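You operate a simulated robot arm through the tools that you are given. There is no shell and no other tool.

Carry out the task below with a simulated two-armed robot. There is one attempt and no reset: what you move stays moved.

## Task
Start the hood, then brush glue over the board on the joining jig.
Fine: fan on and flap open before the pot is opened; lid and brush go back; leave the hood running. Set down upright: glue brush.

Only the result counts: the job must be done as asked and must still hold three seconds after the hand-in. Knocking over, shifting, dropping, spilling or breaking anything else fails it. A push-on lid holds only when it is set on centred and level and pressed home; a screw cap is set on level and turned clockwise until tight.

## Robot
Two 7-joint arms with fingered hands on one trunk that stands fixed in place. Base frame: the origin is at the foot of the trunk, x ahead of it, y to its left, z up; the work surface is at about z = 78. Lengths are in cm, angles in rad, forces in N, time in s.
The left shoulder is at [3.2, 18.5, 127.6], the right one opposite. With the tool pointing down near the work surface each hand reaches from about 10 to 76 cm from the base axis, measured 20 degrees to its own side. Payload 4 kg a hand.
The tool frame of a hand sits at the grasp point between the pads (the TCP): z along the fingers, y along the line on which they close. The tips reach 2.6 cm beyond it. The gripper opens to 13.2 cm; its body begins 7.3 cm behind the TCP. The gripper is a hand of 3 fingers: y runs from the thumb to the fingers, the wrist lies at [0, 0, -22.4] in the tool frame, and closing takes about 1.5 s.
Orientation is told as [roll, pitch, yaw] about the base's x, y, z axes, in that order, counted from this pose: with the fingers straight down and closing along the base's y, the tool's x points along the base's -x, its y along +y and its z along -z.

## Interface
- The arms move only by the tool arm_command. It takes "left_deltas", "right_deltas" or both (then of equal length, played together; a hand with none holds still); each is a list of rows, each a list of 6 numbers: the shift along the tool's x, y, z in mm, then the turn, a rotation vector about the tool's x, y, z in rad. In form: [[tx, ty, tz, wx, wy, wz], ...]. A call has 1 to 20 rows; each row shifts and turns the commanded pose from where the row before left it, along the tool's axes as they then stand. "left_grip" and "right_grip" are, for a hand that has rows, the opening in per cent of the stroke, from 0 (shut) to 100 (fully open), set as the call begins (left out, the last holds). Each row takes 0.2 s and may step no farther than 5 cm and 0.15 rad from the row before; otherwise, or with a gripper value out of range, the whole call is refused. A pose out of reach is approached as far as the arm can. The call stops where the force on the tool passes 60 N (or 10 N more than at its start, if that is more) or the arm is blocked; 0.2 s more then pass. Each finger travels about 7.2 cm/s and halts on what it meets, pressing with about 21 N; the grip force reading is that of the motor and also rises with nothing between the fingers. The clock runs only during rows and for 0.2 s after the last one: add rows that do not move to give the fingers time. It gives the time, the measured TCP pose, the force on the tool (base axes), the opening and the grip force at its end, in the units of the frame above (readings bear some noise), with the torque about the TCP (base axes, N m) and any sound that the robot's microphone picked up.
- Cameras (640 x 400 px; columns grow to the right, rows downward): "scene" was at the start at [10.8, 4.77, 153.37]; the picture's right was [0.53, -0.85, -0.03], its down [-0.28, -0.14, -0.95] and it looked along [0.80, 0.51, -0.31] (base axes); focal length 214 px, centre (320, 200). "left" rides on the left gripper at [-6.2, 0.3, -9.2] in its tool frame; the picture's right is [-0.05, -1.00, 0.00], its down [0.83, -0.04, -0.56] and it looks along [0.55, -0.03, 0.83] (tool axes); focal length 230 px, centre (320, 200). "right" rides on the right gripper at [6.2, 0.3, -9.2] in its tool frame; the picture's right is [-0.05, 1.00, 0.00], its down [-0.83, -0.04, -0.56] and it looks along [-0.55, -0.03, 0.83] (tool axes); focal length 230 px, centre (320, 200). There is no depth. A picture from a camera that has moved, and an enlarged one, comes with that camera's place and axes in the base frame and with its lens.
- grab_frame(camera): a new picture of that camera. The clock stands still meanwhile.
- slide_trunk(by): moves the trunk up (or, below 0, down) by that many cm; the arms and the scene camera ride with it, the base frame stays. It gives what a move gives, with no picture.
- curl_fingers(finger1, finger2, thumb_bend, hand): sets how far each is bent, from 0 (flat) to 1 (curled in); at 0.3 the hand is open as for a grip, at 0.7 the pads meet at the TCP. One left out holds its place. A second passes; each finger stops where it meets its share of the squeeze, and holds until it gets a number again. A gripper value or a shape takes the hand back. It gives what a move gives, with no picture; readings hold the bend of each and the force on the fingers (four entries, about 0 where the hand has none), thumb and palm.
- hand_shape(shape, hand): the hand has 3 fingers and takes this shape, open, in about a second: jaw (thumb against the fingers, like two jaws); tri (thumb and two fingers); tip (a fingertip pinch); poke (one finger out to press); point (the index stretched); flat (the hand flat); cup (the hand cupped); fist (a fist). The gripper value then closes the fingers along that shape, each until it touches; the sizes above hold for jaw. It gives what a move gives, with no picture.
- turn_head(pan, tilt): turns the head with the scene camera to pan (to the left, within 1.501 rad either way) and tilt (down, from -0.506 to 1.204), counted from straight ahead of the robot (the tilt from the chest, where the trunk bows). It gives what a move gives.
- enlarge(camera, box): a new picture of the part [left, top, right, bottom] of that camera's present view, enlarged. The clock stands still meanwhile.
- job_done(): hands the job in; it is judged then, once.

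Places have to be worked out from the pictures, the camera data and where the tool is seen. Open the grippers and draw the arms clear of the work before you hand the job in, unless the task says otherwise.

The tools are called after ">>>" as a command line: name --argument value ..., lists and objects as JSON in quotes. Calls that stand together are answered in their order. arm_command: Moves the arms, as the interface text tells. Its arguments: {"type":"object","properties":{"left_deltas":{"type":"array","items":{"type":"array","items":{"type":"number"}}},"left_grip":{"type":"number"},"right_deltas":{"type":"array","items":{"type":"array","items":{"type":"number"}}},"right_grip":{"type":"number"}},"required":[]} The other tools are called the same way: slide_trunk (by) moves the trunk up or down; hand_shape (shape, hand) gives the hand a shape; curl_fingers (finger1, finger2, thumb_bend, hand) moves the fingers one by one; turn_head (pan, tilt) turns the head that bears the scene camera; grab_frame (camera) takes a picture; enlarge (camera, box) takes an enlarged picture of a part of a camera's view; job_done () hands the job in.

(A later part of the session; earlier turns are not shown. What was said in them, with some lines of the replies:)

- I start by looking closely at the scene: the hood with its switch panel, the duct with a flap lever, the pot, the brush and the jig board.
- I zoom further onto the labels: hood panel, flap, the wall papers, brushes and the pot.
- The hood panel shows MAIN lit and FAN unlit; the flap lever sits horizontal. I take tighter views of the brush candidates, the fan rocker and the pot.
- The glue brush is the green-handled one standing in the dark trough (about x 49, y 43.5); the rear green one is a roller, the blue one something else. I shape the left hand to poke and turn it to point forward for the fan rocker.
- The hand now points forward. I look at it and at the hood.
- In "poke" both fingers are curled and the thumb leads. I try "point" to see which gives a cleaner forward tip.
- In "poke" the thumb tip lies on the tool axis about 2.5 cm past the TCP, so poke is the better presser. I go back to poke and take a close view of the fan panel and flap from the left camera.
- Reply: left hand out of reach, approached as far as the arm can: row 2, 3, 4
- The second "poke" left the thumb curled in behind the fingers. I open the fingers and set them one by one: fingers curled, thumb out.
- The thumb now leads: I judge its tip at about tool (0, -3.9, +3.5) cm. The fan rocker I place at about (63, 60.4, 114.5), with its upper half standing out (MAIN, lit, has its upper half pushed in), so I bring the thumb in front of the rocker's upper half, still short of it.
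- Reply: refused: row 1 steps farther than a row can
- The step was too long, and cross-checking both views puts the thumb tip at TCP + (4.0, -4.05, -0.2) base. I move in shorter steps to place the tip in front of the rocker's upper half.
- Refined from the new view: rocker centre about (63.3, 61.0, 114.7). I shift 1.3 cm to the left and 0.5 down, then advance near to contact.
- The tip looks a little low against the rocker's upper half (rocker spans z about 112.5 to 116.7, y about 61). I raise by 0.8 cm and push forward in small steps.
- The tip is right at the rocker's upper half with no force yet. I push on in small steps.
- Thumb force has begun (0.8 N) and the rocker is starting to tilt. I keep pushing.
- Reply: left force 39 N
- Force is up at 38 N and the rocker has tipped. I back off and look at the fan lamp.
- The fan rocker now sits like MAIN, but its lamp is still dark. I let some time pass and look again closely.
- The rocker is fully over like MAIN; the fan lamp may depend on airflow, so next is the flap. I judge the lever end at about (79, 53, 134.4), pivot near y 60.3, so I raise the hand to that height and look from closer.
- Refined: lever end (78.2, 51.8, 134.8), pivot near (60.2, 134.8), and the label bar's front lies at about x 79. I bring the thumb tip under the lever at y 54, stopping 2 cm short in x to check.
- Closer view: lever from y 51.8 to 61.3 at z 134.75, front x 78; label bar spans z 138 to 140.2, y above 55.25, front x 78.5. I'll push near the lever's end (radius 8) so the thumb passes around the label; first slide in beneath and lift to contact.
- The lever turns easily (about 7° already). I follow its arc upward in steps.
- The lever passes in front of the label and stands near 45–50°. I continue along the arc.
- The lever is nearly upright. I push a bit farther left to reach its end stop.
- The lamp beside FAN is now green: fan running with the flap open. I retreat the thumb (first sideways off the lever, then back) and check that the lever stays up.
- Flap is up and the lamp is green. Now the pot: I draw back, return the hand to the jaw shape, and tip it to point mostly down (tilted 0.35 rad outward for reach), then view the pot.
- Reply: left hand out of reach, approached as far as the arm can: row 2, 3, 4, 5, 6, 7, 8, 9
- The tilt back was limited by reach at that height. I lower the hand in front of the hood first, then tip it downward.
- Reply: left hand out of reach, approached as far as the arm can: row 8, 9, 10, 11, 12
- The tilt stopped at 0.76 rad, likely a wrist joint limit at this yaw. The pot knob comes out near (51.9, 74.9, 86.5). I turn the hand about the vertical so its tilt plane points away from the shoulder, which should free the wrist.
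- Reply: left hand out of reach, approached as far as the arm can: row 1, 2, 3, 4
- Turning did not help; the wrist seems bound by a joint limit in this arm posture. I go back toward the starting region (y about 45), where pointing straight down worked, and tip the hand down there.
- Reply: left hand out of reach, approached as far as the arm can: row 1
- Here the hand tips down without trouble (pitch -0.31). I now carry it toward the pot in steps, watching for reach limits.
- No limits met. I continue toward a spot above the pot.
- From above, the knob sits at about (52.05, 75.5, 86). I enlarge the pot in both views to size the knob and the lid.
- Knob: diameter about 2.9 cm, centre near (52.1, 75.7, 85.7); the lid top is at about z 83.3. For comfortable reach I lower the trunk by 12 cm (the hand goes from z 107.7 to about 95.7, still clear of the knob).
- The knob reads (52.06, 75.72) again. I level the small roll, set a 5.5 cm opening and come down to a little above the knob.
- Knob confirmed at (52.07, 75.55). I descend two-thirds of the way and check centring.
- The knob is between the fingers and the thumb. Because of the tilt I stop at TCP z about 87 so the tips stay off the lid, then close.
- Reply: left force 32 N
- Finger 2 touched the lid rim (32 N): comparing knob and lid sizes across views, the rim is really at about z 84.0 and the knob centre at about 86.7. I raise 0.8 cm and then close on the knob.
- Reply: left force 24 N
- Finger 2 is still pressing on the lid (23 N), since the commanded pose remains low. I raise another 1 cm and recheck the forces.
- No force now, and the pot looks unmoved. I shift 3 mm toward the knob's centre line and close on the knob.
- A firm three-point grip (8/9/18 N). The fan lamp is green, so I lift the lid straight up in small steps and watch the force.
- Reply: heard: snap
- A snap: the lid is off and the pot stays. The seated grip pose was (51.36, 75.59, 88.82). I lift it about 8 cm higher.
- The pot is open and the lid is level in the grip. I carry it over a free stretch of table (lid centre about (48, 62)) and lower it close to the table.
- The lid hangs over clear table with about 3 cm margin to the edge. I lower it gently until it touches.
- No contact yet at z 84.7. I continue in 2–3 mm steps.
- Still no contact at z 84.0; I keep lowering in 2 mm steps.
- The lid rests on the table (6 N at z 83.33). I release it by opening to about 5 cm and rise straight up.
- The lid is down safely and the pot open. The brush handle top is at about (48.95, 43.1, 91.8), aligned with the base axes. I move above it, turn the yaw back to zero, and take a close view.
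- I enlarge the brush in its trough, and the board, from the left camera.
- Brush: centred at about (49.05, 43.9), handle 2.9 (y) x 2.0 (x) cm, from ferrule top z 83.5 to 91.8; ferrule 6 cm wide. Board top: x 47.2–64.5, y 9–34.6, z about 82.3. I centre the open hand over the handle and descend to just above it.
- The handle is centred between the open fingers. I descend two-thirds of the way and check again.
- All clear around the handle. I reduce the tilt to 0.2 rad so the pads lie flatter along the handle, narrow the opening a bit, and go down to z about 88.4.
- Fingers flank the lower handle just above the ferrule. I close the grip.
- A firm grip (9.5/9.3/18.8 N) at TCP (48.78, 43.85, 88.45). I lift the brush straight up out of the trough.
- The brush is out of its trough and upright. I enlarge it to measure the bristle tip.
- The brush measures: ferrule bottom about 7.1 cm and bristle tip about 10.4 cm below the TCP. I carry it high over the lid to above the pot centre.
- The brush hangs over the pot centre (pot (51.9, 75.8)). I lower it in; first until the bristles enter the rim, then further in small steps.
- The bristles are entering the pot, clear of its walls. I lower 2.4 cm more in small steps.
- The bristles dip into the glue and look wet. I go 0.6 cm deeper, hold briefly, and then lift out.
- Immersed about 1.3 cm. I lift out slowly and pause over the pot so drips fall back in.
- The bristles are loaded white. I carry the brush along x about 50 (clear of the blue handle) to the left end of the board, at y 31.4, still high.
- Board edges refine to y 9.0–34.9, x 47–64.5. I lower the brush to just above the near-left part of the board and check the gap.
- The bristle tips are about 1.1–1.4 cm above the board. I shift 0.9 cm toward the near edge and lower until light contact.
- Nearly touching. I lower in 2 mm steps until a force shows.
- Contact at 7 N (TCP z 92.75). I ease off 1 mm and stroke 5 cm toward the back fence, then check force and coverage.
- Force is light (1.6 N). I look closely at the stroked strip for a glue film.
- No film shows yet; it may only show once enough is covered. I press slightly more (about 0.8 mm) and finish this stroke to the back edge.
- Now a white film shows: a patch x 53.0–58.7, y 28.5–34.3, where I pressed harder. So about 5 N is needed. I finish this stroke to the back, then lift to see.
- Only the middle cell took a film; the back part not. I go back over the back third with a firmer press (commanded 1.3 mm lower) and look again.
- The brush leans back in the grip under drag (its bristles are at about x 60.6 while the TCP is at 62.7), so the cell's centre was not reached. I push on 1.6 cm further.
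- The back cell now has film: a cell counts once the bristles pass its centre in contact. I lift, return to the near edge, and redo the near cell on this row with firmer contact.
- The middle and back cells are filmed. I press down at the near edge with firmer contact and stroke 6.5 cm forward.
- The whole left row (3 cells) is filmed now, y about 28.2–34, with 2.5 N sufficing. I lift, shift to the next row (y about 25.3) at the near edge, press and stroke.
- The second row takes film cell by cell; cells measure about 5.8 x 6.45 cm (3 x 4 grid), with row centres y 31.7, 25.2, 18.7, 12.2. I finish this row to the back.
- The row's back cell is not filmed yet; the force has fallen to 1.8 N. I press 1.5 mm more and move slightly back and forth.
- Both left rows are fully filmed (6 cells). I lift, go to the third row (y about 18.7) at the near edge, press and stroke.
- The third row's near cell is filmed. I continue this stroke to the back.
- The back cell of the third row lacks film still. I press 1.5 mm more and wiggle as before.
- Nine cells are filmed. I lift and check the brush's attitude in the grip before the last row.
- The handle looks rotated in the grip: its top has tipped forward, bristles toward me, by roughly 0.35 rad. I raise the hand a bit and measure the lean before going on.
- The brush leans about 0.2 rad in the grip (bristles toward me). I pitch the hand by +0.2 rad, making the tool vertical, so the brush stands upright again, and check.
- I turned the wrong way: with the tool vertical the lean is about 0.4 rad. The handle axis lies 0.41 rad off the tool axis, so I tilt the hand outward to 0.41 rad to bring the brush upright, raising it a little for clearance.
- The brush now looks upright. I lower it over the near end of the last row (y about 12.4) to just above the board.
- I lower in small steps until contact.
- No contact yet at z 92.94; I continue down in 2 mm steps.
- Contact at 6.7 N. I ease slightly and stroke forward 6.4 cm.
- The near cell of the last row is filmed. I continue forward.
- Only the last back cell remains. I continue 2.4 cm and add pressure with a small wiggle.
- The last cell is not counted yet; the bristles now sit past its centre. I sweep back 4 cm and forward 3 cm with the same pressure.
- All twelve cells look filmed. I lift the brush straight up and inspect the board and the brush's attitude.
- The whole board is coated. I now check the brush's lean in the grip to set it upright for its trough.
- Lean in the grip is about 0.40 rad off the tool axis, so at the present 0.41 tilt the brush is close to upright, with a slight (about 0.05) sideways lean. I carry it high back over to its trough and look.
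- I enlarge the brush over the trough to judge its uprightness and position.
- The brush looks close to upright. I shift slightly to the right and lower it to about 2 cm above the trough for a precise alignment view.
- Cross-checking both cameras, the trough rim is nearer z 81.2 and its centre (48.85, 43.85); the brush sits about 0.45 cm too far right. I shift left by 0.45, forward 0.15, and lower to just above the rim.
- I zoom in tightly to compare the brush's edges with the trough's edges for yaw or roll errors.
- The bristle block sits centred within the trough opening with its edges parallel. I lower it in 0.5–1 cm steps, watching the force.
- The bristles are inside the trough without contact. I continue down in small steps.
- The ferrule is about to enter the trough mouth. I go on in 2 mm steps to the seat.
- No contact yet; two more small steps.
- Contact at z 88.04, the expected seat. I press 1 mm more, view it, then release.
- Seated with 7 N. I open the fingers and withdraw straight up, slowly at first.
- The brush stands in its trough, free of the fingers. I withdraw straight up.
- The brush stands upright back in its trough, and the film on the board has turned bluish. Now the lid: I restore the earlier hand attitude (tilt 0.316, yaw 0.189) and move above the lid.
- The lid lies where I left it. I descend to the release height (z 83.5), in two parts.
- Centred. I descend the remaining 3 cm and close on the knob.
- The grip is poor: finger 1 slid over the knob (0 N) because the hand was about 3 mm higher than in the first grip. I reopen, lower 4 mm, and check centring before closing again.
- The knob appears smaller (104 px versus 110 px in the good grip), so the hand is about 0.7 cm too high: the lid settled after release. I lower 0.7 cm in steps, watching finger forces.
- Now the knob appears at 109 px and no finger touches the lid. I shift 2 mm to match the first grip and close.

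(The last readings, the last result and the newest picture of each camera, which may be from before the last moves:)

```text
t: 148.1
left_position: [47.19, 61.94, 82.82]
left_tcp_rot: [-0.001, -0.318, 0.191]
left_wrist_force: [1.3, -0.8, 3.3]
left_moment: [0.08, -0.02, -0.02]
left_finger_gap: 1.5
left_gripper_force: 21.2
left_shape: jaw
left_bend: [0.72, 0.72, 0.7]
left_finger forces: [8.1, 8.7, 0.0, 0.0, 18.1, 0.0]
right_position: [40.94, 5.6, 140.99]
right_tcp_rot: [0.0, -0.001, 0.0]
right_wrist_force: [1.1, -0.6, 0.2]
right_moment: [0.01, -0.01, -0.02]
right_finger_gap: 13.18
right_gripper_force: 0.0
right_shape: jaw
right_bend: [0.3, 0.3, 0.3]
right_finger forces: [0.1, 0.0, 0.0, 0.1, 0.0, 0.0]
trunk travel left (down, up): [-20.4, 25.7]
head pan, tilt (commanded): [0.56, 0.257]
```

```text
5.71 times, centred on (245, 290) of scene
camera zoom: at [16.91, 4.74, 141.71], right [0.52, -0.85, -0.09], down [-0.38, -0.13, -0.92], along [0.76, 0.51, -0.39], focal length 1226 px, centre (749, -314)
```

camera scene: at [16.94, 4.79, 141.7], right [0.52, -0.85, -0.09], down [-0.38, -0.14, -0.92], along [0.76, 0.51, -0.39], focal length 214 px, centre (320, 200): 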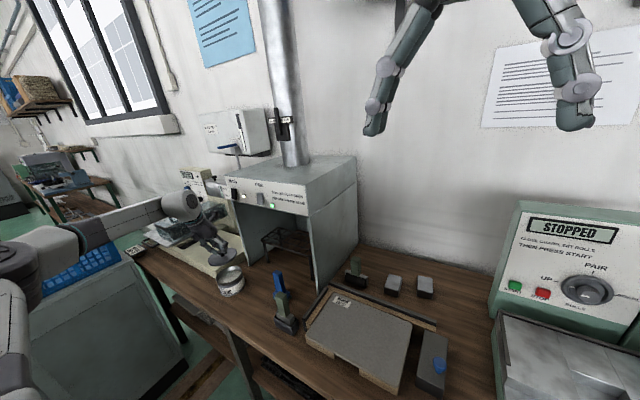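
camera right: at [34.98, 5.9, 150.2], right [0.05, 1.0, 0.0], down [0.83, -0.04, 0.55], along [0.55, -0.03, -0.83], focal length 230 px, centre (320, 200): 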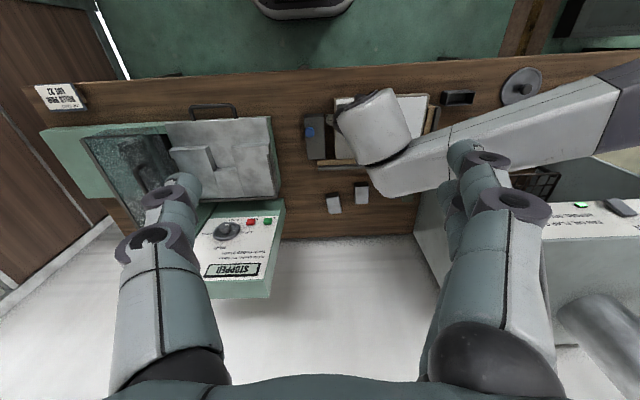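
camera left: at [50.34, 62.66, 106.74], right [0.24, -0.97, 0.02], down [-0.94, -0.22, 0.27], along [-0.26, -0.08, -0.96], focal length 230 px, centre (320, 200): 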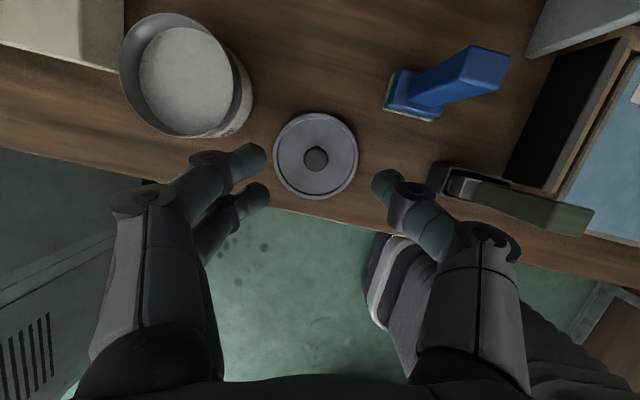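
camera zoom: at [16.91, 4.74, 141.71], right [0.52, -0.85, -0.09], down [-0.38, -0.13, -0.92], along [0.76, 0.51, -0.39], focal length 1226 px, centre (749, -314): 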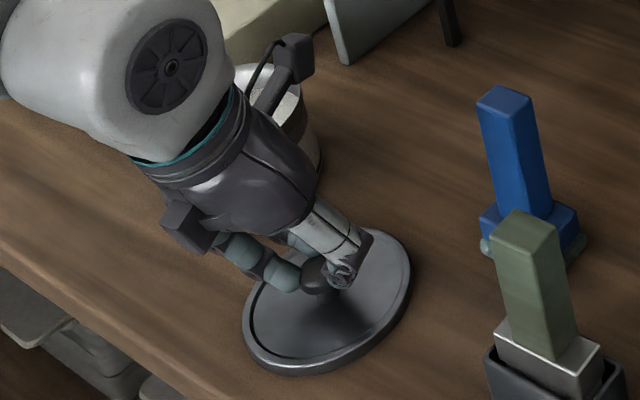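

A good three-point grip (8.1/8.7/18.1 N) as before; the lid sits about 0.3 cm farther left in the hand than originally, which I will allow for. I lift it and carry it above the pot (TCP target x 51.43, y 75.30).

>>> arm_command --left_deltas '[[-1.6, 0, -4.8, 0, 0, 0], [-3.1, 0, -9.5, 0, 0, 0], [-9.3, 0, -28.5, 0, 0, 0], [-12.4, 0, -38, 0, 0, 0], [-12.4, 0, -38, 0, 0, 0], [-15.9, 30.8, 5.2, 0, 0, 0], [-15.9, 30.8, 5.2, 0, 0, 0], [-15.9, 30.8, 5.2, 0, 0, 0], [-15.9, 30.8, 5.2, 0, 0, 0], [0, 0, 0, 0, 0, 0]]'

>>> enlarge --camera "scene" --box '[180, 220, 280, 310]'

>>> enlarge --camera "left" --box '[200, 100, 440, 280]'

>>> enlarge --camera "scene" --box '[230, 170, 330, 230]'

```text
t: 150.3
left_position: [51.38, 75.22, 95.33]
left_tcp_rot: [-0.001, -0.317, 0.19]
left_wrist_force: [0.0, 0.7, -0.4]
left_moment: [0.05, -0.01, -0.02]
left_finger_gap: 1.47
left_gripper_force: 20.9
left_shape: jaw
left_bend: [0.72, 0.72, 0.7]
left_finger forces: [8.9, 11.1, 0.0, 0.1, 18.0, 0.1]
right_position: [40.98, 5.6, 141.09]
right_tcp_rot: [0.002, 0.0, -0.001]
right_wrist_force: [-0.8, 0.5, -0.5]
right_moment: [0.0, -0.03, 0.03]
right_finger_gap: 13.19
right_gripper_force: 0.0
right_shape: jaw
right_bend: [0.3, 0.3, 0.3]
right_finger forces: [0.0, 0.0, 0.0, 0.1, 0.0, 0.0]
trunk travel left (down, up): [-20.4, 25.7]
head pan, tilt (commanded): [0.56, 0.257]
```

```text
4.44 times, centred on (230, 265) of scene
camera zoom: at [16.86, 4.71, 141.73], right [0.52, -0.85, -0.09], down [-0.38, -0.13, -0.92], along [0.76, 0.51, -0.39], focal length 953 px, centre (720, -89)
```

zoom: 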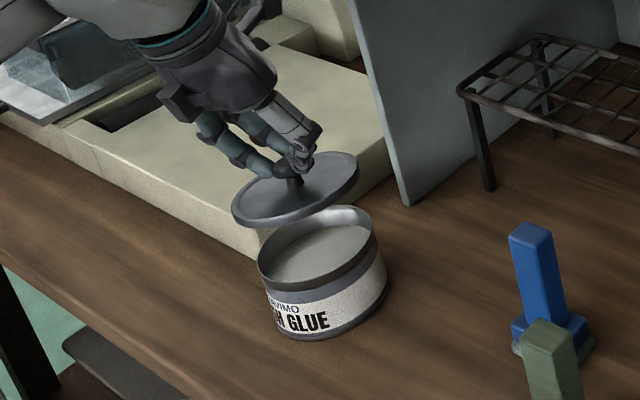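

```text
2.22 times, centred on (320, 190) of left
camera zoom: at [54.31, 76.09, 105.99], right [0.24, -0.97, 0.02], down [-0.94, -0.22, 0.27], along [-0.26, -0.08, -0.96], focal length 511 px, centre (320, 222)
```

zoom: 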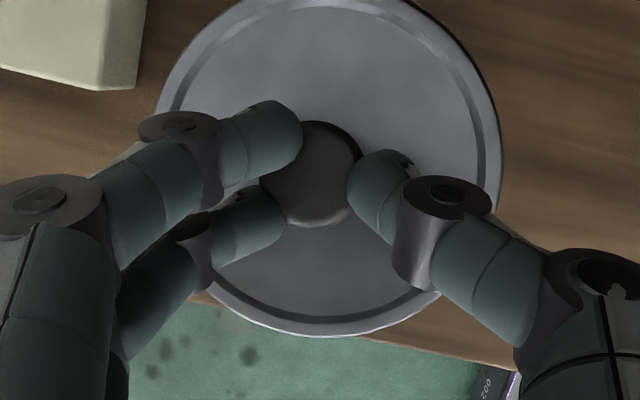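

```text
6.40 times, centred on (280, 200) of scene
camera zoom: at [16.86, 4.71, 141.73], right [0.52, -0.85, -0.09], down [-0.38, -0.13, -0.92], along [0.76, 0.51, -0.39], focal length 1373 px, centre (576, 200)
```

zoom: 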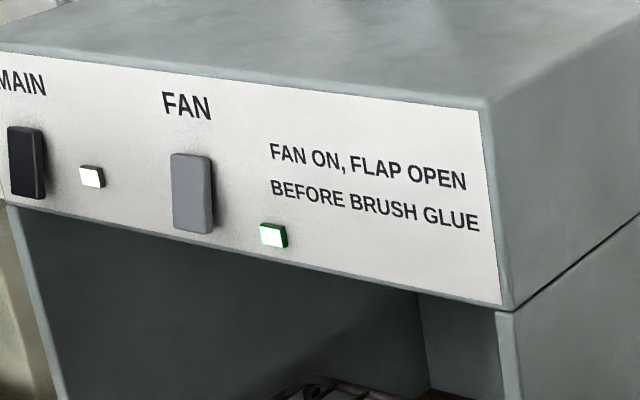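

The fan lamp is still green. The lid hangs tilted by roughly 0.15 rad (its right edge high), as it must have the first time too. I roll the hand by 0.15 rad about the base x axis to level it, compensating the knob's sideways shift, and look again.

>>> arm_command --left_deltas '[[0, -1.3, 0, -0.07, -0.0141, 0.0229], [0, -1.3, 0, -0.07, -0.0141, 0.0229], [0, 0, 0, 0, 0, 0]]'

>>> enlarge --camera "scene" --box '[195, 235, 265, 305]'

>>> enlarge --camera "left" --box '[200, 100, 440, 280]'

```text
t: 151.1
left_position: [51.46, 75.02, 95.32]
left_tcp_rot: [0.158, -0.343, 0.139]
left_wrist_force: [-0.1, -0.8, 0.7]
left_moment: [0.0, 0.0, 0.0]
left_finger_gap: 1.45
left_gripper_force: 21.0
left_shape: jaw
left_bend: [0.72, 0.72, 0.7]
left_finger forces: [9.0, 11.2, 0.0, 0.0, 18.0, 0.0]
right_position: [41.0, 5.78, 141.08]
right_tcp_rot: [0.0, -0.001, -0.001]
right_wrist_force: [-0.2, 0.3, -0.1]
right_moment: [-0.03, 0.0, 0.01]
right_finger_gap: 13.22
right_gripper_force: 0.1
right_shape: jaw
right_bend: [0.3, 0.3, 0.3]
right_finger forces: [0.0, 0.0, 0.0, 0.0, 0.1, 0.1]
trunk travel left (down, up): [-20.4, 25.7]
head pan, tilt (commanded): [0.56, 0.257]
```

```text
5.71 times, centred on (230, 270) of scene
camera zoom: at [16.95, 4.85, 141.7], right [0.52, -0.85, -0.09], down [-0.38, -0.14, -0.92], along [0.76, 0.51, -0.39], focal length 1226 px, centre (834, -200)
```

zoom: 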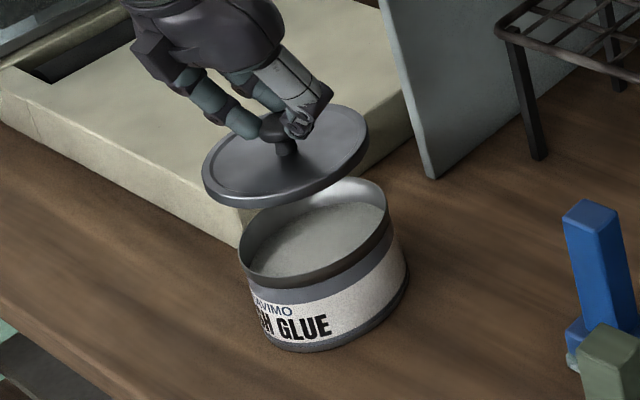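

```text
2.22 times, centred on (320, 190) of left
camera zoom: at [54.45, 74.27, 105.86], right [0.24, -0.96, -0.13], down [-0.94, -0.26, 0.23], along [-0.26, 0.07, -0.96], focal length 511 px, centre (320, 222)
```

zoom: 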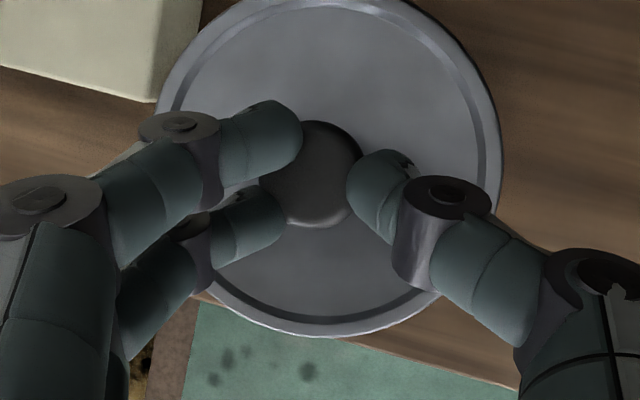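

The lid now looks level in the scene view, and from the hand geometry the knob is at (52.02, 75.74), matching its seated place (52.0, 75.65). I lower it straight down 5.4 cm, then look.

>>> arm_command --left_deltas '[[6.05, -3.2, 16.7, 0, 0, 0], [6.05, -2.8, 16.7, 0, 0, 0], [6.05, -2.66, 16.7, 0, 0, 0], [0, 0, 0, 0, 0, 0]]'

>>> enlarge --camera "scene" --box '[205, 250, 255, 300]'

>>> enlarge --camera "right" --box '[500, 40, 600, 130]'

```text
t: 152.1
left_position: [51.64, 74.92, 90.01]
left_tcp_rot: [0.158, -0.343, 0.139]
left_wrist_force: [-0.9, 0.1, -0.5]
left_moment: [0.02, 0.0, 0.02]
left_finger_gap: 1.45
left_gripper_force: 21.4
left_shape: jaw
left_bend: [0.72, 0.72, 0.7]
left_finger forces: [8.9, 11.2, 0.1, 0.0, 18.1, 0.0]
right_position: [41.02, 5.53, 141.12]
right_tcp_rot: [0.002, 0.0, 0.001]
right_wrist_force: [0.0, 0.0, 0.0]
right_moment: [0.02, 0.01, 0.03]
right_finger_gap: 13.21
right_gripper_force: 0.0
right_shape: jaw
right_bend: [0.3, 0.3, 0.3]
right_finger forces: [0.0, 0.1, 0.1, 0.0, 0.0, 0.0]
trunk travel left (down, up): [-20.4, 25.7]
head pan, tilt (commanded): [0.56, 0.257]
```

```text
8.00 times, centred on (230, 275) of scene
camera zoom: at [16.92, 4.76, 141.71], right [0.52, -0.85, -0.09], down [-0.38, -0.14, -0.92], along [0.76, 0.51, -0.39], focal length 1716 px, centre (1040, -400)
```

zoom: 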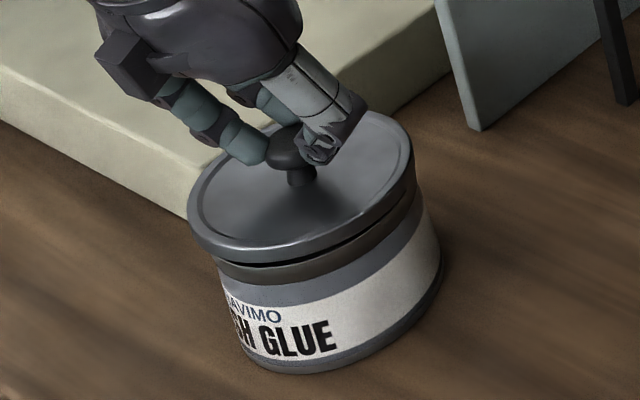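

```text
4.44 times, centred on (550, 85) of right
camera zoom: at [34.85, 5.87, 150.25], right [0.05, 1.0, 0.0], down [0.83, -0.04, 0.56], along [0.55, -0.03, -0.83], focal length 1022 px, centre (-702, 711)
```

zoom: 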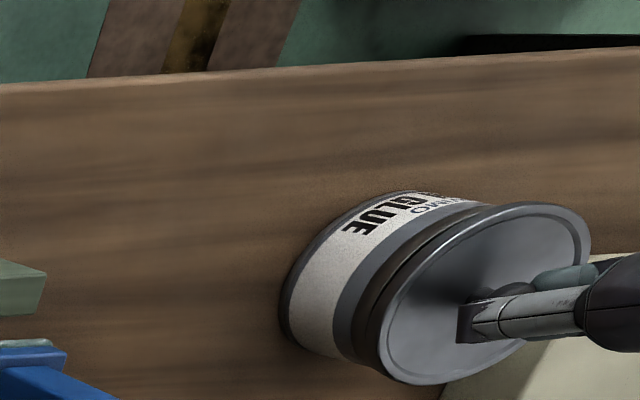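

The lid is about 1.3 cm above its seat, aligned and level within a couple of millimetres. I lower in 3 mm steps until contact.

>>> arm_command --left_deltas '[[1.0, -0.44, 2.8, 0, 0, 0], [1.0, -0.44, 2.8, 0, 0, 0], [0, 0, 0, 0, 0, 0]]'

>>> enlarge --camera "scene" --box '[205, 250, 255, 300]'

```text
t: 152.9
left_position: [51.52, 74.89, 89.22]
left_tcp_rot: [0.154, -0.341, 0.14]
left_wrist_force: [-0.5, 0.4, -1.0]
left_moment: [0.02, -0.01, -0.02]
left_finger_gap: 1.45
left_gripper_force: 21.0
left_shape: jaw
left_bend: [0.72, 0.72, 0.7]
left_finger forces: [9.0, 11.2, 0.0, 0.0, 18.4, 0.1]
right_position: [41.05, 5.51, 141.07]
right_tcp_rot: [-0.001, -0.001, -0.001]
right_wrist_force: [-0.6, 0.3, -0.4]
right_moment: [0.02, -0.05, 0.02]
right_finger_gap: 13.2
right_gripper_force: 0.0
right_shape: jaw
right_bend: [0.3, 0.3, 0.3]
right_finger forces: [0.1, 0.1, 0.0, 0.0, 0.0, 0.0]
trunk travel left (down, up): [-20.4, 25.7]
head pan, tilt (commanded): [0.56, 0.257]
```

```text
8.00 times, centred on (230, 275) of scene
camera zoom: at [16.93, 4.77, 141.71], right [0.52, -0.85, -0.09], down [-0.38, -0.14, -0.92], along [0.76, 0.51, -0.39], focal length 1716 px, centre (1040, -400)
```

zoom: 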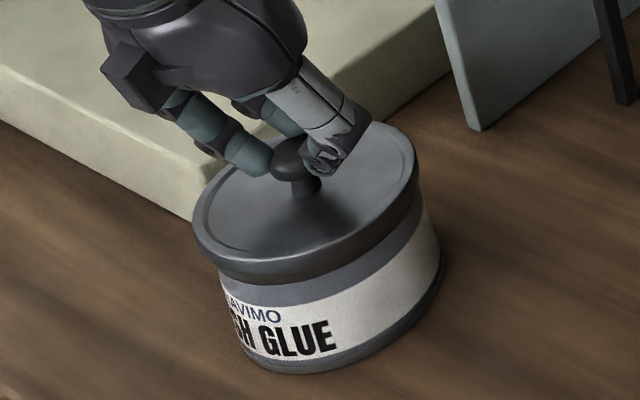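

Almost seated, with no clear contact force yet. I continue in 2 mm steps.

>>> arm_command --left_deltas '[[0.67, -0.3, 1.86, 0, 0, 0], [0.67, -0.3, 1.86, 0, 0, 0], [0, 0, 0, 0, 0, 0]]'

>>> enlarge --camera "scene" --box '[205, 250, 255, 300]'

```text
t: 153.7
left_position: [51.41, 74.83, 89.06]
left_tcp_rot: [0.157, -0.343, 0.138]
left_wrist_force: [-3.7, -1.9, 2.7]
left_moment: [0.0, -0.06, 0.03]
left_finger_gap: 1.42
left_gripper_force: 20.9
left_shape: jaw
left_bend: [0.72, 0.72, 0.71]
left_finger forces: [11.3, 10.3, 0.0, 0.0, 19.9, 0.0]
right_position: [40.92, 5.61, 141.06]
right_tcp_rot: [0.0, -0.002, 0.0]
right_wrist_force: [0.6, -0.6, 0.4]
right_moment: [0.01, 0.03, -0.02]
right_finger_gap: 13.2
right_gripper_force: 0.0
right_shape: jaw
right_bend: [0.3, 0.3, 0.3]
right_finger forces: [0.0, 0.1, 0.0, 0.0, 0.0, 0.0]
trunk travel left (down, up): [-20.4, 25.7]
head pan, tilt (commanded): [0.56, 0.257]
heard: snap
```

```text
8.00 times, centred on (230, 275) of scene
camera zoom: at [16.85, 4.7, 141.72], right [0.52, -0.85, -0.09], down [-0.38, -0.13, -0.92], along [0.76, 0.51, -0.39], focal length 1716 px, centre (1040, -400)
```

zoom: 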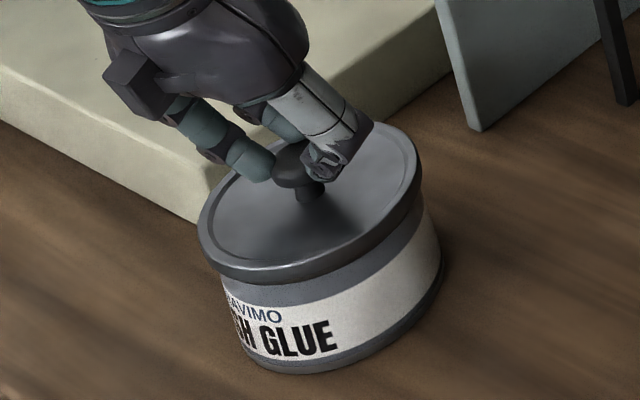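

A snap: the lid has locked onto the pot. I release the knob gently and rise.

>>> arm_command --left_deltas '[[0, 0, 0, 0, 0, 0], [0, 0, 0, 0, 0, 0], [0, 0, 0, 0, 0, 0], [0, 0, 0, 0, 0, 0]]' --left_grip 36

>>> arm_command --left_deltas '[[-3.4, 1.5, -9.3, 0, 0, 0], [-6.7, 3, -18.6, 0, 0, 0], [-10, 4.4, -28, 0, 0, 0], [0, 0, 0, 0, 0, 0]]'

>>> enlarge --camera "scene" --box '[205, 250, 255, 300]'

>>> enlarge --camera "left" --box '[200, 60, 440, 240]'

```text
t: 154.7
left_position: [51.42, 74.89, 88.86]
left_tcp_rot: [0.157, -0.342, 0.138]
left_wrist_force: [1.1, 0.0, -0.4]
left_moment: [-0.02, 0.02, 0.01]
left_finger_gap: 4.72
left_gripper_force: 0.0
left_shape: jaw
left_bend: [0.74, 0.74, 0.7]
left_finger forces: [0.1, 0.0, 0.0, 0.0, 0.0, 0.0]
right_position: [41.07, 5.62, 141.0]
right_tcp_rot: [-0.001, 0.0, 0.001]
right_wrist_force: [0.3, 0.0, -1.0]
right_moment: [0.0, 0.0, 0.02]
right_finger_gap: 13.2
right_gripper_force: 0.1
right_shape: jaw
right_bend: [0.3, 0.3, 0.3]
right_finger forces: [0.0, 0.0, 0.0, 0.0, 0.1, 0.1]
trunk travel left (down, up): [-20.4, 25.7]
head pan, tilt (commanded): [0.56, 0.257]
```

```text
t: 155.7
left_position: [51.49, 74.86, 94.88]
left_tcp_rot: [0.155, -0.342, 0.14]
left_wrist_force: [0.3, 0.4, 0.8]
left_moment: [-0.02, 0.02, -0.01]
left_finger_gap: 4.71
left_gripper_force: 0.1
left_shape: jaw
left_bend: [0.74, 0.74, 0.7]
left_finger forces: [0.0, 0.0, 0.0, 0.0, 0.0, 0.1]
right_position: [41.04, 5.63, 141.01]
right_tcp_rot: [0.002, 0.0, 0.0]
right_wrist_force: [0.2, 0.3, 0.0]
right_moment: [-0.04, -0.01, 0.01]
right_finger_gap: 13.19
right_gripper_force: 0.1
right_shape: jaw
right_bend: [0.3, 0.3, 0.3]
right_finger forces: [0.1, 0.1, 0.0, 0.0, 0.0, 0.0]
trunk travel left (down, up): [-20.4, 25.7]
head pan, tilt (commanded): [0.56, 0.257]
```

```text
8.00 times, centred on (230, 275) of scene
camera zoom: at [16.96, 4.82, 141.7], right [0.52, -0.85, -0.09], down [-0.38, -0.14, -0.92], along [0.76, 0.51, -0.39], focal length 1716 px, centre (1040, -400)
```

zoom: 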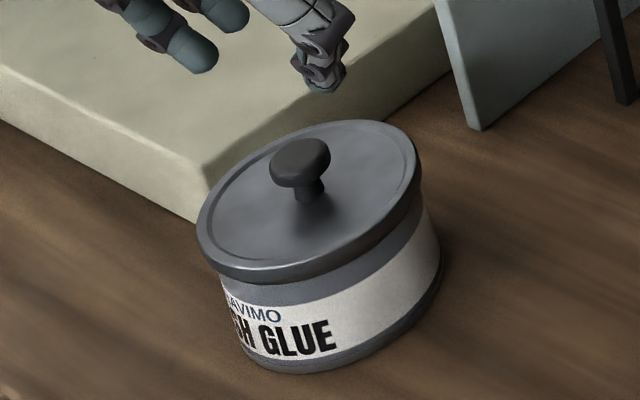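

```text
2.22 times, centred on (320, 150) of left
camera zoom: at [54.46, 74.17, 105.52], right [0.24, -0.96, -0.13], down [-0.94, -0.26, 0.23], along [-0.26, 0.07, -0.96], focal length 511 px, centre (320, 311)
```

zoom: 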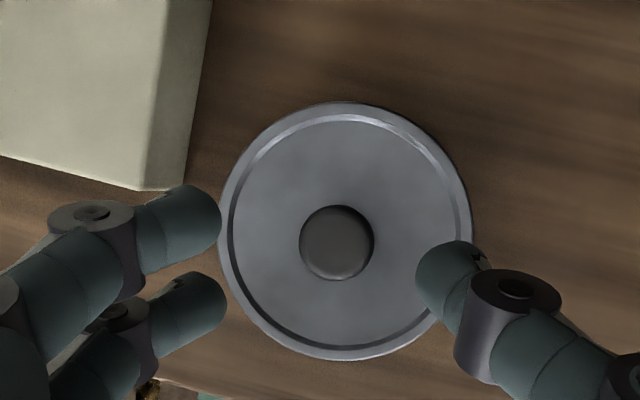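

The lid sits level and centred. I take the same zoom as before the opening to compare the lid's height on the pot, and check the fan lamp, flap, brush and board.

>>> enlarge --camera "scene" --box '[200, 235, 270, 305]'

>>> enlarge --camera "scene" --box '[230, 90, 350, 220]'

>>> enlarge --camera "scene" --box '[250, 260, 450, 400]'

```text
5.71 times, centred on (235, 270) of scene
camera zoom: at [16.96, 4.82, 141.7], right [0.52, -0.85, -0.09], down [-0.38, -0.14, -0.92], along [0.76, 0.51, -0.39], focal length 1226 px, centre (806, -200)
```

zoom: 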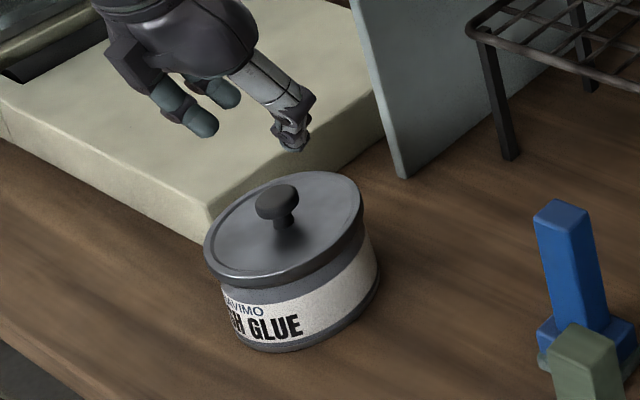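

```text
3.08 times, centred on (290, 155) of scene
camera zoom: at [16.96, 4.82, 141.7], right [0.52, -0.85, -0.09], down [-0.38, -0.14, -0.92], along [0.76, 0.51, -0.39], focal length 660 px, centre (412, 338)
```

zoom: 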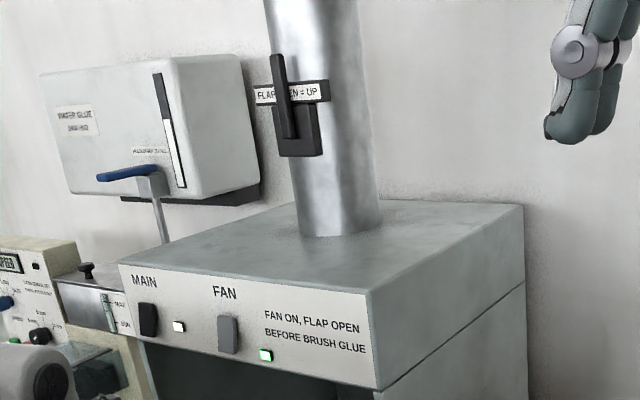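

```text
2.86 times, centred on (350, 330) of scene
camera zoom: at [16.96, 4.82, 141.7], right [0.52, -0.85, -0.09], down [-0.38, -0.14, -0.92], along [0.76, 0.51, -0.39], focal length 613 px, centre (234, -171)
```

zoom: 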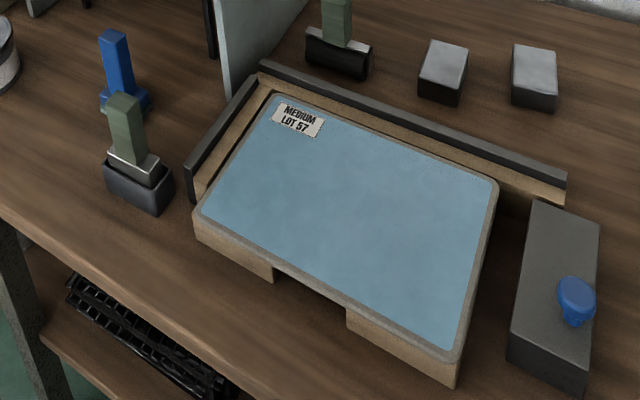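

Lid, pot, fan lamp (green) and flap are all as they should be; the pot is exactly where it was. I compare the board's place with the earlier view.

>>> enlarge --camera "scene" --box '[290, 270, 460, 400]'

>>> enlarge --camera "scene" --box '[230, 230, 350, 350]'

```text
3.08 times, centred on (375, 335) of scene
camera zoom: at [16.96, 4.82, 141.7], right [0.52, -0.85, -0.09], down [-0.38, -0.14, -0.92], along [0.76, 0.51, -0.39], focal length 660 px, centre (151, -215)
```

zoom: 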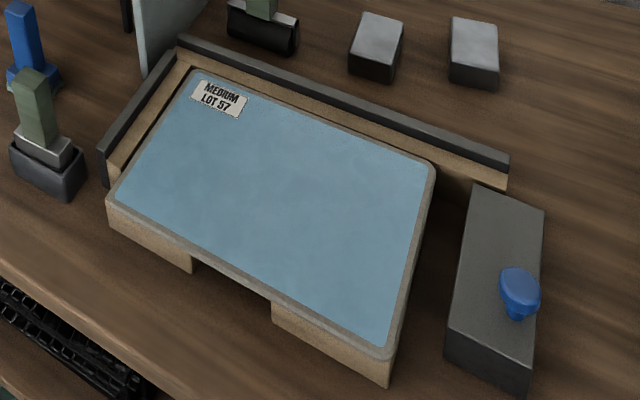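

```text
3.33 times, centred on (290, 290) of scene
camera zoom: at [16.96, 4.82, 141.7], right [0.52, -0.85, -0.09], down [-0.38, -0.14, -0.92], along [0.76, 0.51, -0.39], focal length 715 px, centre (420, -100)
```

zoom: 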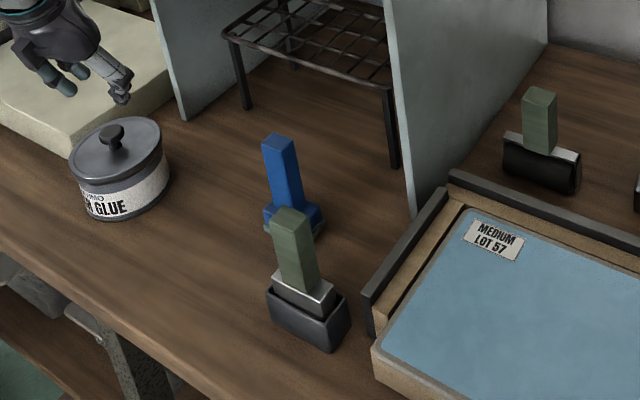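

Board, brush, pot and lid all sit where they belong. I open the left hand fully, raise it clear and draw it back toward the robot.

>>> arm_command --left_deltas '[[-12.6, 5.6, -34.9, 0, 0, 0], [-12.6, 5.6, -34.9, 0, 0, 0], [-12.6, 5.6, -34.9, 0, 0, 0], [-12.6, 5.6, -34.9, 0, 0, 0], [18.3, -33.6, -12, 0, 0, 0], [18.3, -33.6, -12, 0, 0, 0], [18.3, -33.6, -12, 0, 0, 0], [18.3, -33.6, -12, 0, 0, 0], [18.3, -33.6, -12, 0, 0, 0], [18.3, -33.6, -12, 0, 0, 0], [18.3, -33.6, -12, 0, 0, 0], [18.3, -33.6, -12, 0, 0, 0], [0, 0, 0, 0, 0, 0]]'

>>> arm_command --left_deltas '[[0, 0, 0, 0, 0, 0], [0, 0, 0, 0, 0, 0], [0, 0, 0, 0, 0, 0], [0, 0, 0, 0, 0, 0], [0, 0, 0, 0, 0, 0], [0, 0, 0, 0, 0, 0]]' --left_grip 100

>>> grab_frame --camera "scene"

>>> enlarge --camera "scene" --box '[190, 180, 350, 340]'

```text
t: 158.5
left_position: [39.91, 45.02, 109.94]
left_tcp_rot: [0.155, -0.342, 0.139]
left_wrist_force: [0.4, 0.4, 0.7]
left_moment: [0.04, -0.04, 0.01]
left_finger_gap: 4.73
left_gripper_force: 0.1
left_shape: jaw
left_bend: [0.74, 0.74, 0.7]
left_finger forces: [0.0, 0.0, 0.0, 0.0, 0.0, 0.0]
right_position: [41.11, 5.6, 141.01]
right_tcp_rot: [-0.001, 0.0, 0.0]
right_wrist_force: [0.3, 0.2, -0.1]
right_moment: [0.01, 0.0, 0.0]
right_finger_gap: 13.23
right_gripper_force: 0.1
right_shape: jaw
right_bend: [0.3, 0.3, 0.3]
right_finger forces: [0.0, 0.0, 0.1, 0.0, 0.0, 0.1]
trunk travel left (down, up): [-20.4, 25.7]
head pan, tilt (commanded): [0.56, 0.257]
```

```text
t: 159.9
left_position: [39.96, 44.86, 110.1]
left_tcp_rot: [0.158, -0.342, 0.139]
left_wrist_force: [-0.5, 0.6, -0.5]
left_moment: [-0.05, -0.03, 0.0]
left_finger_gap: 13.2
left_gripper_force: 0.0
left_shape: jaw
left_bend: [0.3, 0.3, 0.3]
left_finger forces: [0.0, 0.0, 0.0, 0.0, 0.1, 0.0]
right_position: [40.95, 5.65, 140.98]
right_tcp_rot: [0.001, 0.001, -0.001]
right_wrist_force: [0.9, -0.3, 0.2]
right_moment: [0.01, 0.0, -0.04]
right_finger_gap: 13.21
right_gripper_force: 0.1
right_shape: jaw
right_bend: [0.3, 0.3, 0.3]
right_finger forces: [0.0, 0.0, 0.0, 0.1, 0.0, 0.0]
trunk travel left (down, up): [-20.4, 25.7]
head pan, tilt (commanded): [0.56, 0.257]
```

```text
taken
camera scene: at [16.92, 4.76, 141.71], right [0.52, -0.85, -0.09], down [-0.38, -0.14, -0.92], along [0.76, 0.51, -0.39], focal length 214 px, centre (320, 200)
```

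scene: 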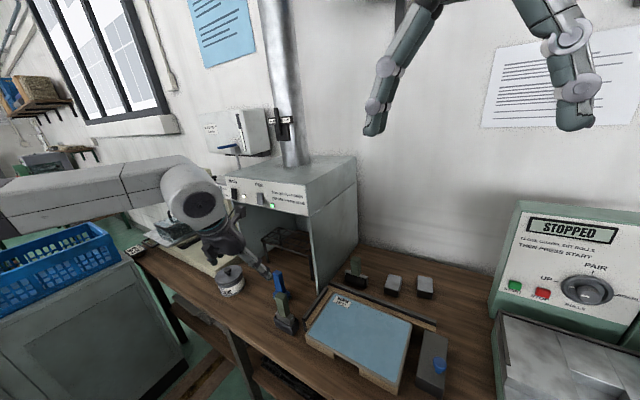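

```text
2.50 times, centred on (270, 260) of scene
camera zoom: at [16.92, 4.76, 141.71], right [0.52, -0.85, -0.09], down [-0.38, -0.14, -0.92], along [0.76, 0.51, -0.39], focal length 536 px, centre (445, 50)
```

zoom: 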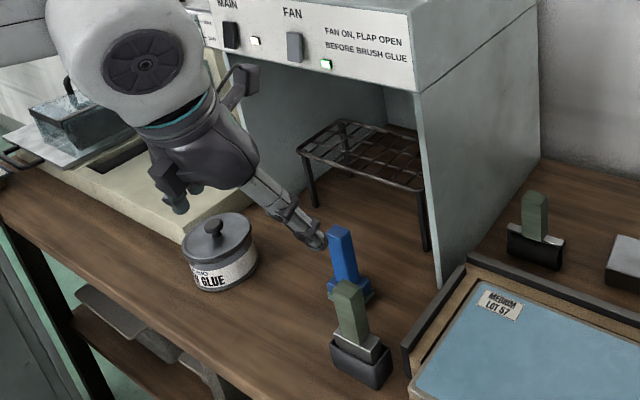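

I draw the left hand a bit farther back and up, then bring the trunk back to its original height so both arms are well clear.

>>> arm_command --left_deltas '[[4.3, 8.1, -36, 0, 0, 0], [4.3, 8.1, -36, 0, 0, 0], [4.3, 8.1, -36, 0, 0, 0], [0, 0, 0, 0, 0, 0]]'

>>> slide_trunk --by 10

>>> grab_frame --camera "scene"

>>> enlarge --camera "scene" --box '[200, 130, 360, 270]'

>>> enlarge --camera "scene" --box '[200, 260, 460, 400]'

```text
t: 160.9
left_position: [34.97, 45.08, 119.96]
left_tcp_rot: [0.157, -0.342, 0.138]
left_wrist_force: [0.8, 0.8, -0.6]
left_moment: [-0.01, -0.04, 0.01]
left_finger_gap: 13.19
left_gripper_force: 0.0
left_shape: jaw
left_bend: [0.3, 0.3, 0.3]
left_finger forces: [0.0, 0.0, 0.0, 0.1, 0.0, 0.0]
right_position: [40.97, 5.6, 140.98]
right_tcp_rot: [0.0, 0.0, -0.002]
right_wrist_force: [0.6, 0.2, 0.7]
right_moment: [0.0, -0.02, 0.03]
right_finger_gap: 13.18
right_gripper_force: 0.1
right_shape: jaw
right_bend: [0.3, 0.3, 0.3]
right_finger forces: [0.0, 0.0, 0.1, 0.0, 0.1, 0.0]
trunk travel left (down, up): [-20.4, 25.7]
head pan, tilt (commanded): [0.56, 0.257]
```

```text
t: 162.3
left_position: [34.91, 45.17, 130.02]
left_tcp_rot: [0.158, -0.343, 0.141]
left_wrist_force: [1.0, 1.0, 0.1]
left_moment: [-0.01, 0.0, -0.01]
left_finger_gap: 13.19
left_gripper_force: 0.2
left_shape: jaw
left_bend: [0.3, 0.3, 0.3]
left_finger forces: [0.0, 0.1, 0.0, 0.0, 0.1, 0.0]
right_position: [41.06, 5.6, 150.96]
right_tcp_rot: [-0.001, -0.001, 0.001]
right_wrist_force: [0.2, 0.5, -0.1]
right_moment: [-0.01, 0.0, 0.0]
right_finger_gap: 13.2
right_gripper_force: 0.1
right_shape: jaw
right_bend: [0.3, 0.3, 0.3]
right_finger forces: [0.0, 0.1, 0.1, 0.0, 0.0, 0.0]
trunk travel left (down, up): [-30.4, 15.7]
head pan, tilt (commanded): [0.56, 0.257]
```

```text
taken
camera scene: at [10.85, 4.78, 153.37], right [0.53, -0.85, -0.03], down [-0.28, -0.14, -0.95], along [0.8, 0.51, -0.31], focal length 214 px, centre (320, 200)
```

scene: 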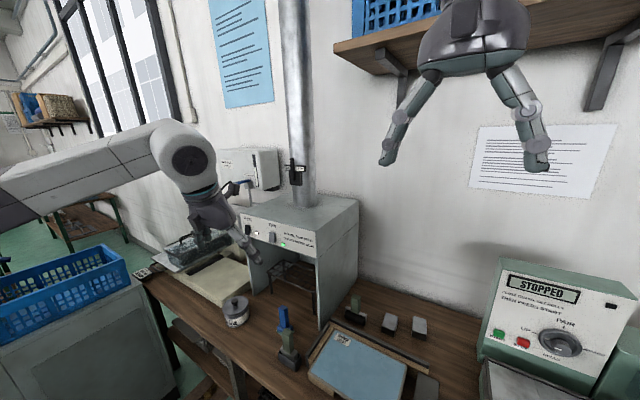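

```text
2.86 times, centred on (280, 200) of scene
camera zoom: at [10.85, 4.78, 153.37], right [0.53, -0.85, -0.03], down [-0.28, -0.14, -0.95], along [0.8, 0.51, -0.31], focal length 613 px, centre (434, 200)
```

zoom: 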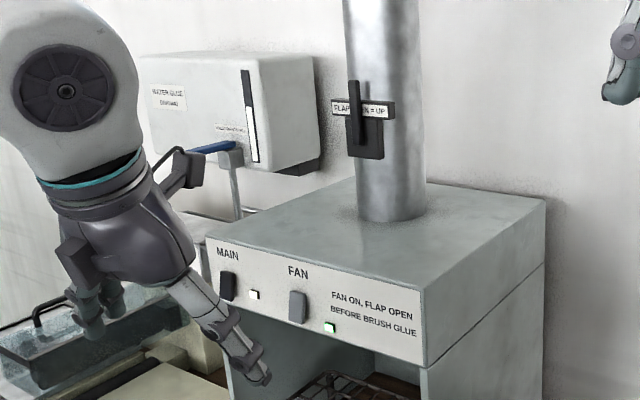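

```text
2.46 times, centred on (330, 330) of scene
camera zoom: at [10.85, 4.78, 153.37], right [0.53, -0.85, -0.03], down [-0.28, -0.14, -0.95], along [0.8, 0.51, -0.31], focal length 528 px, centre (295, -120)
```

zoom: 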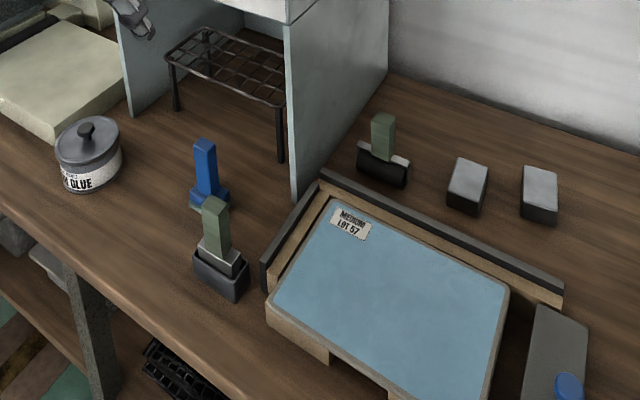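

Compared with the starting view, the pot with its lid, the brush in its trough and the board stand in their original places. The board is fully coated, the fan lamp is green, the flap is up, and both hands are open and clear. I hand the job in.

>>> job_done

```text
The job is handed in.
```

The hood is running with its flap open, and the board on the joining jig has glue brushed over all of it. I don't have the judge's result, only that the job was handed in.

- **Hood:** I switched the fan on and pushed the flap lever fully up before opening the pot. The lamp beside FAN went green only once both were done, and it was still green at the end.
- **Board:** The glue film covers the whole top face and the board has not moved. The film went on white and has since turned bluish.
- **Brush:** It is back upright in its trough, in the same spot as before.
- **Lid:** It snapped back onto the pot, level and centred, at the same height as before it came off. While first gripping the knob, a finger pressed on the lid rim at about 32 N. The pot did not shift.

Both hands are open and clear of the work, and the trunk is back at its starting height.
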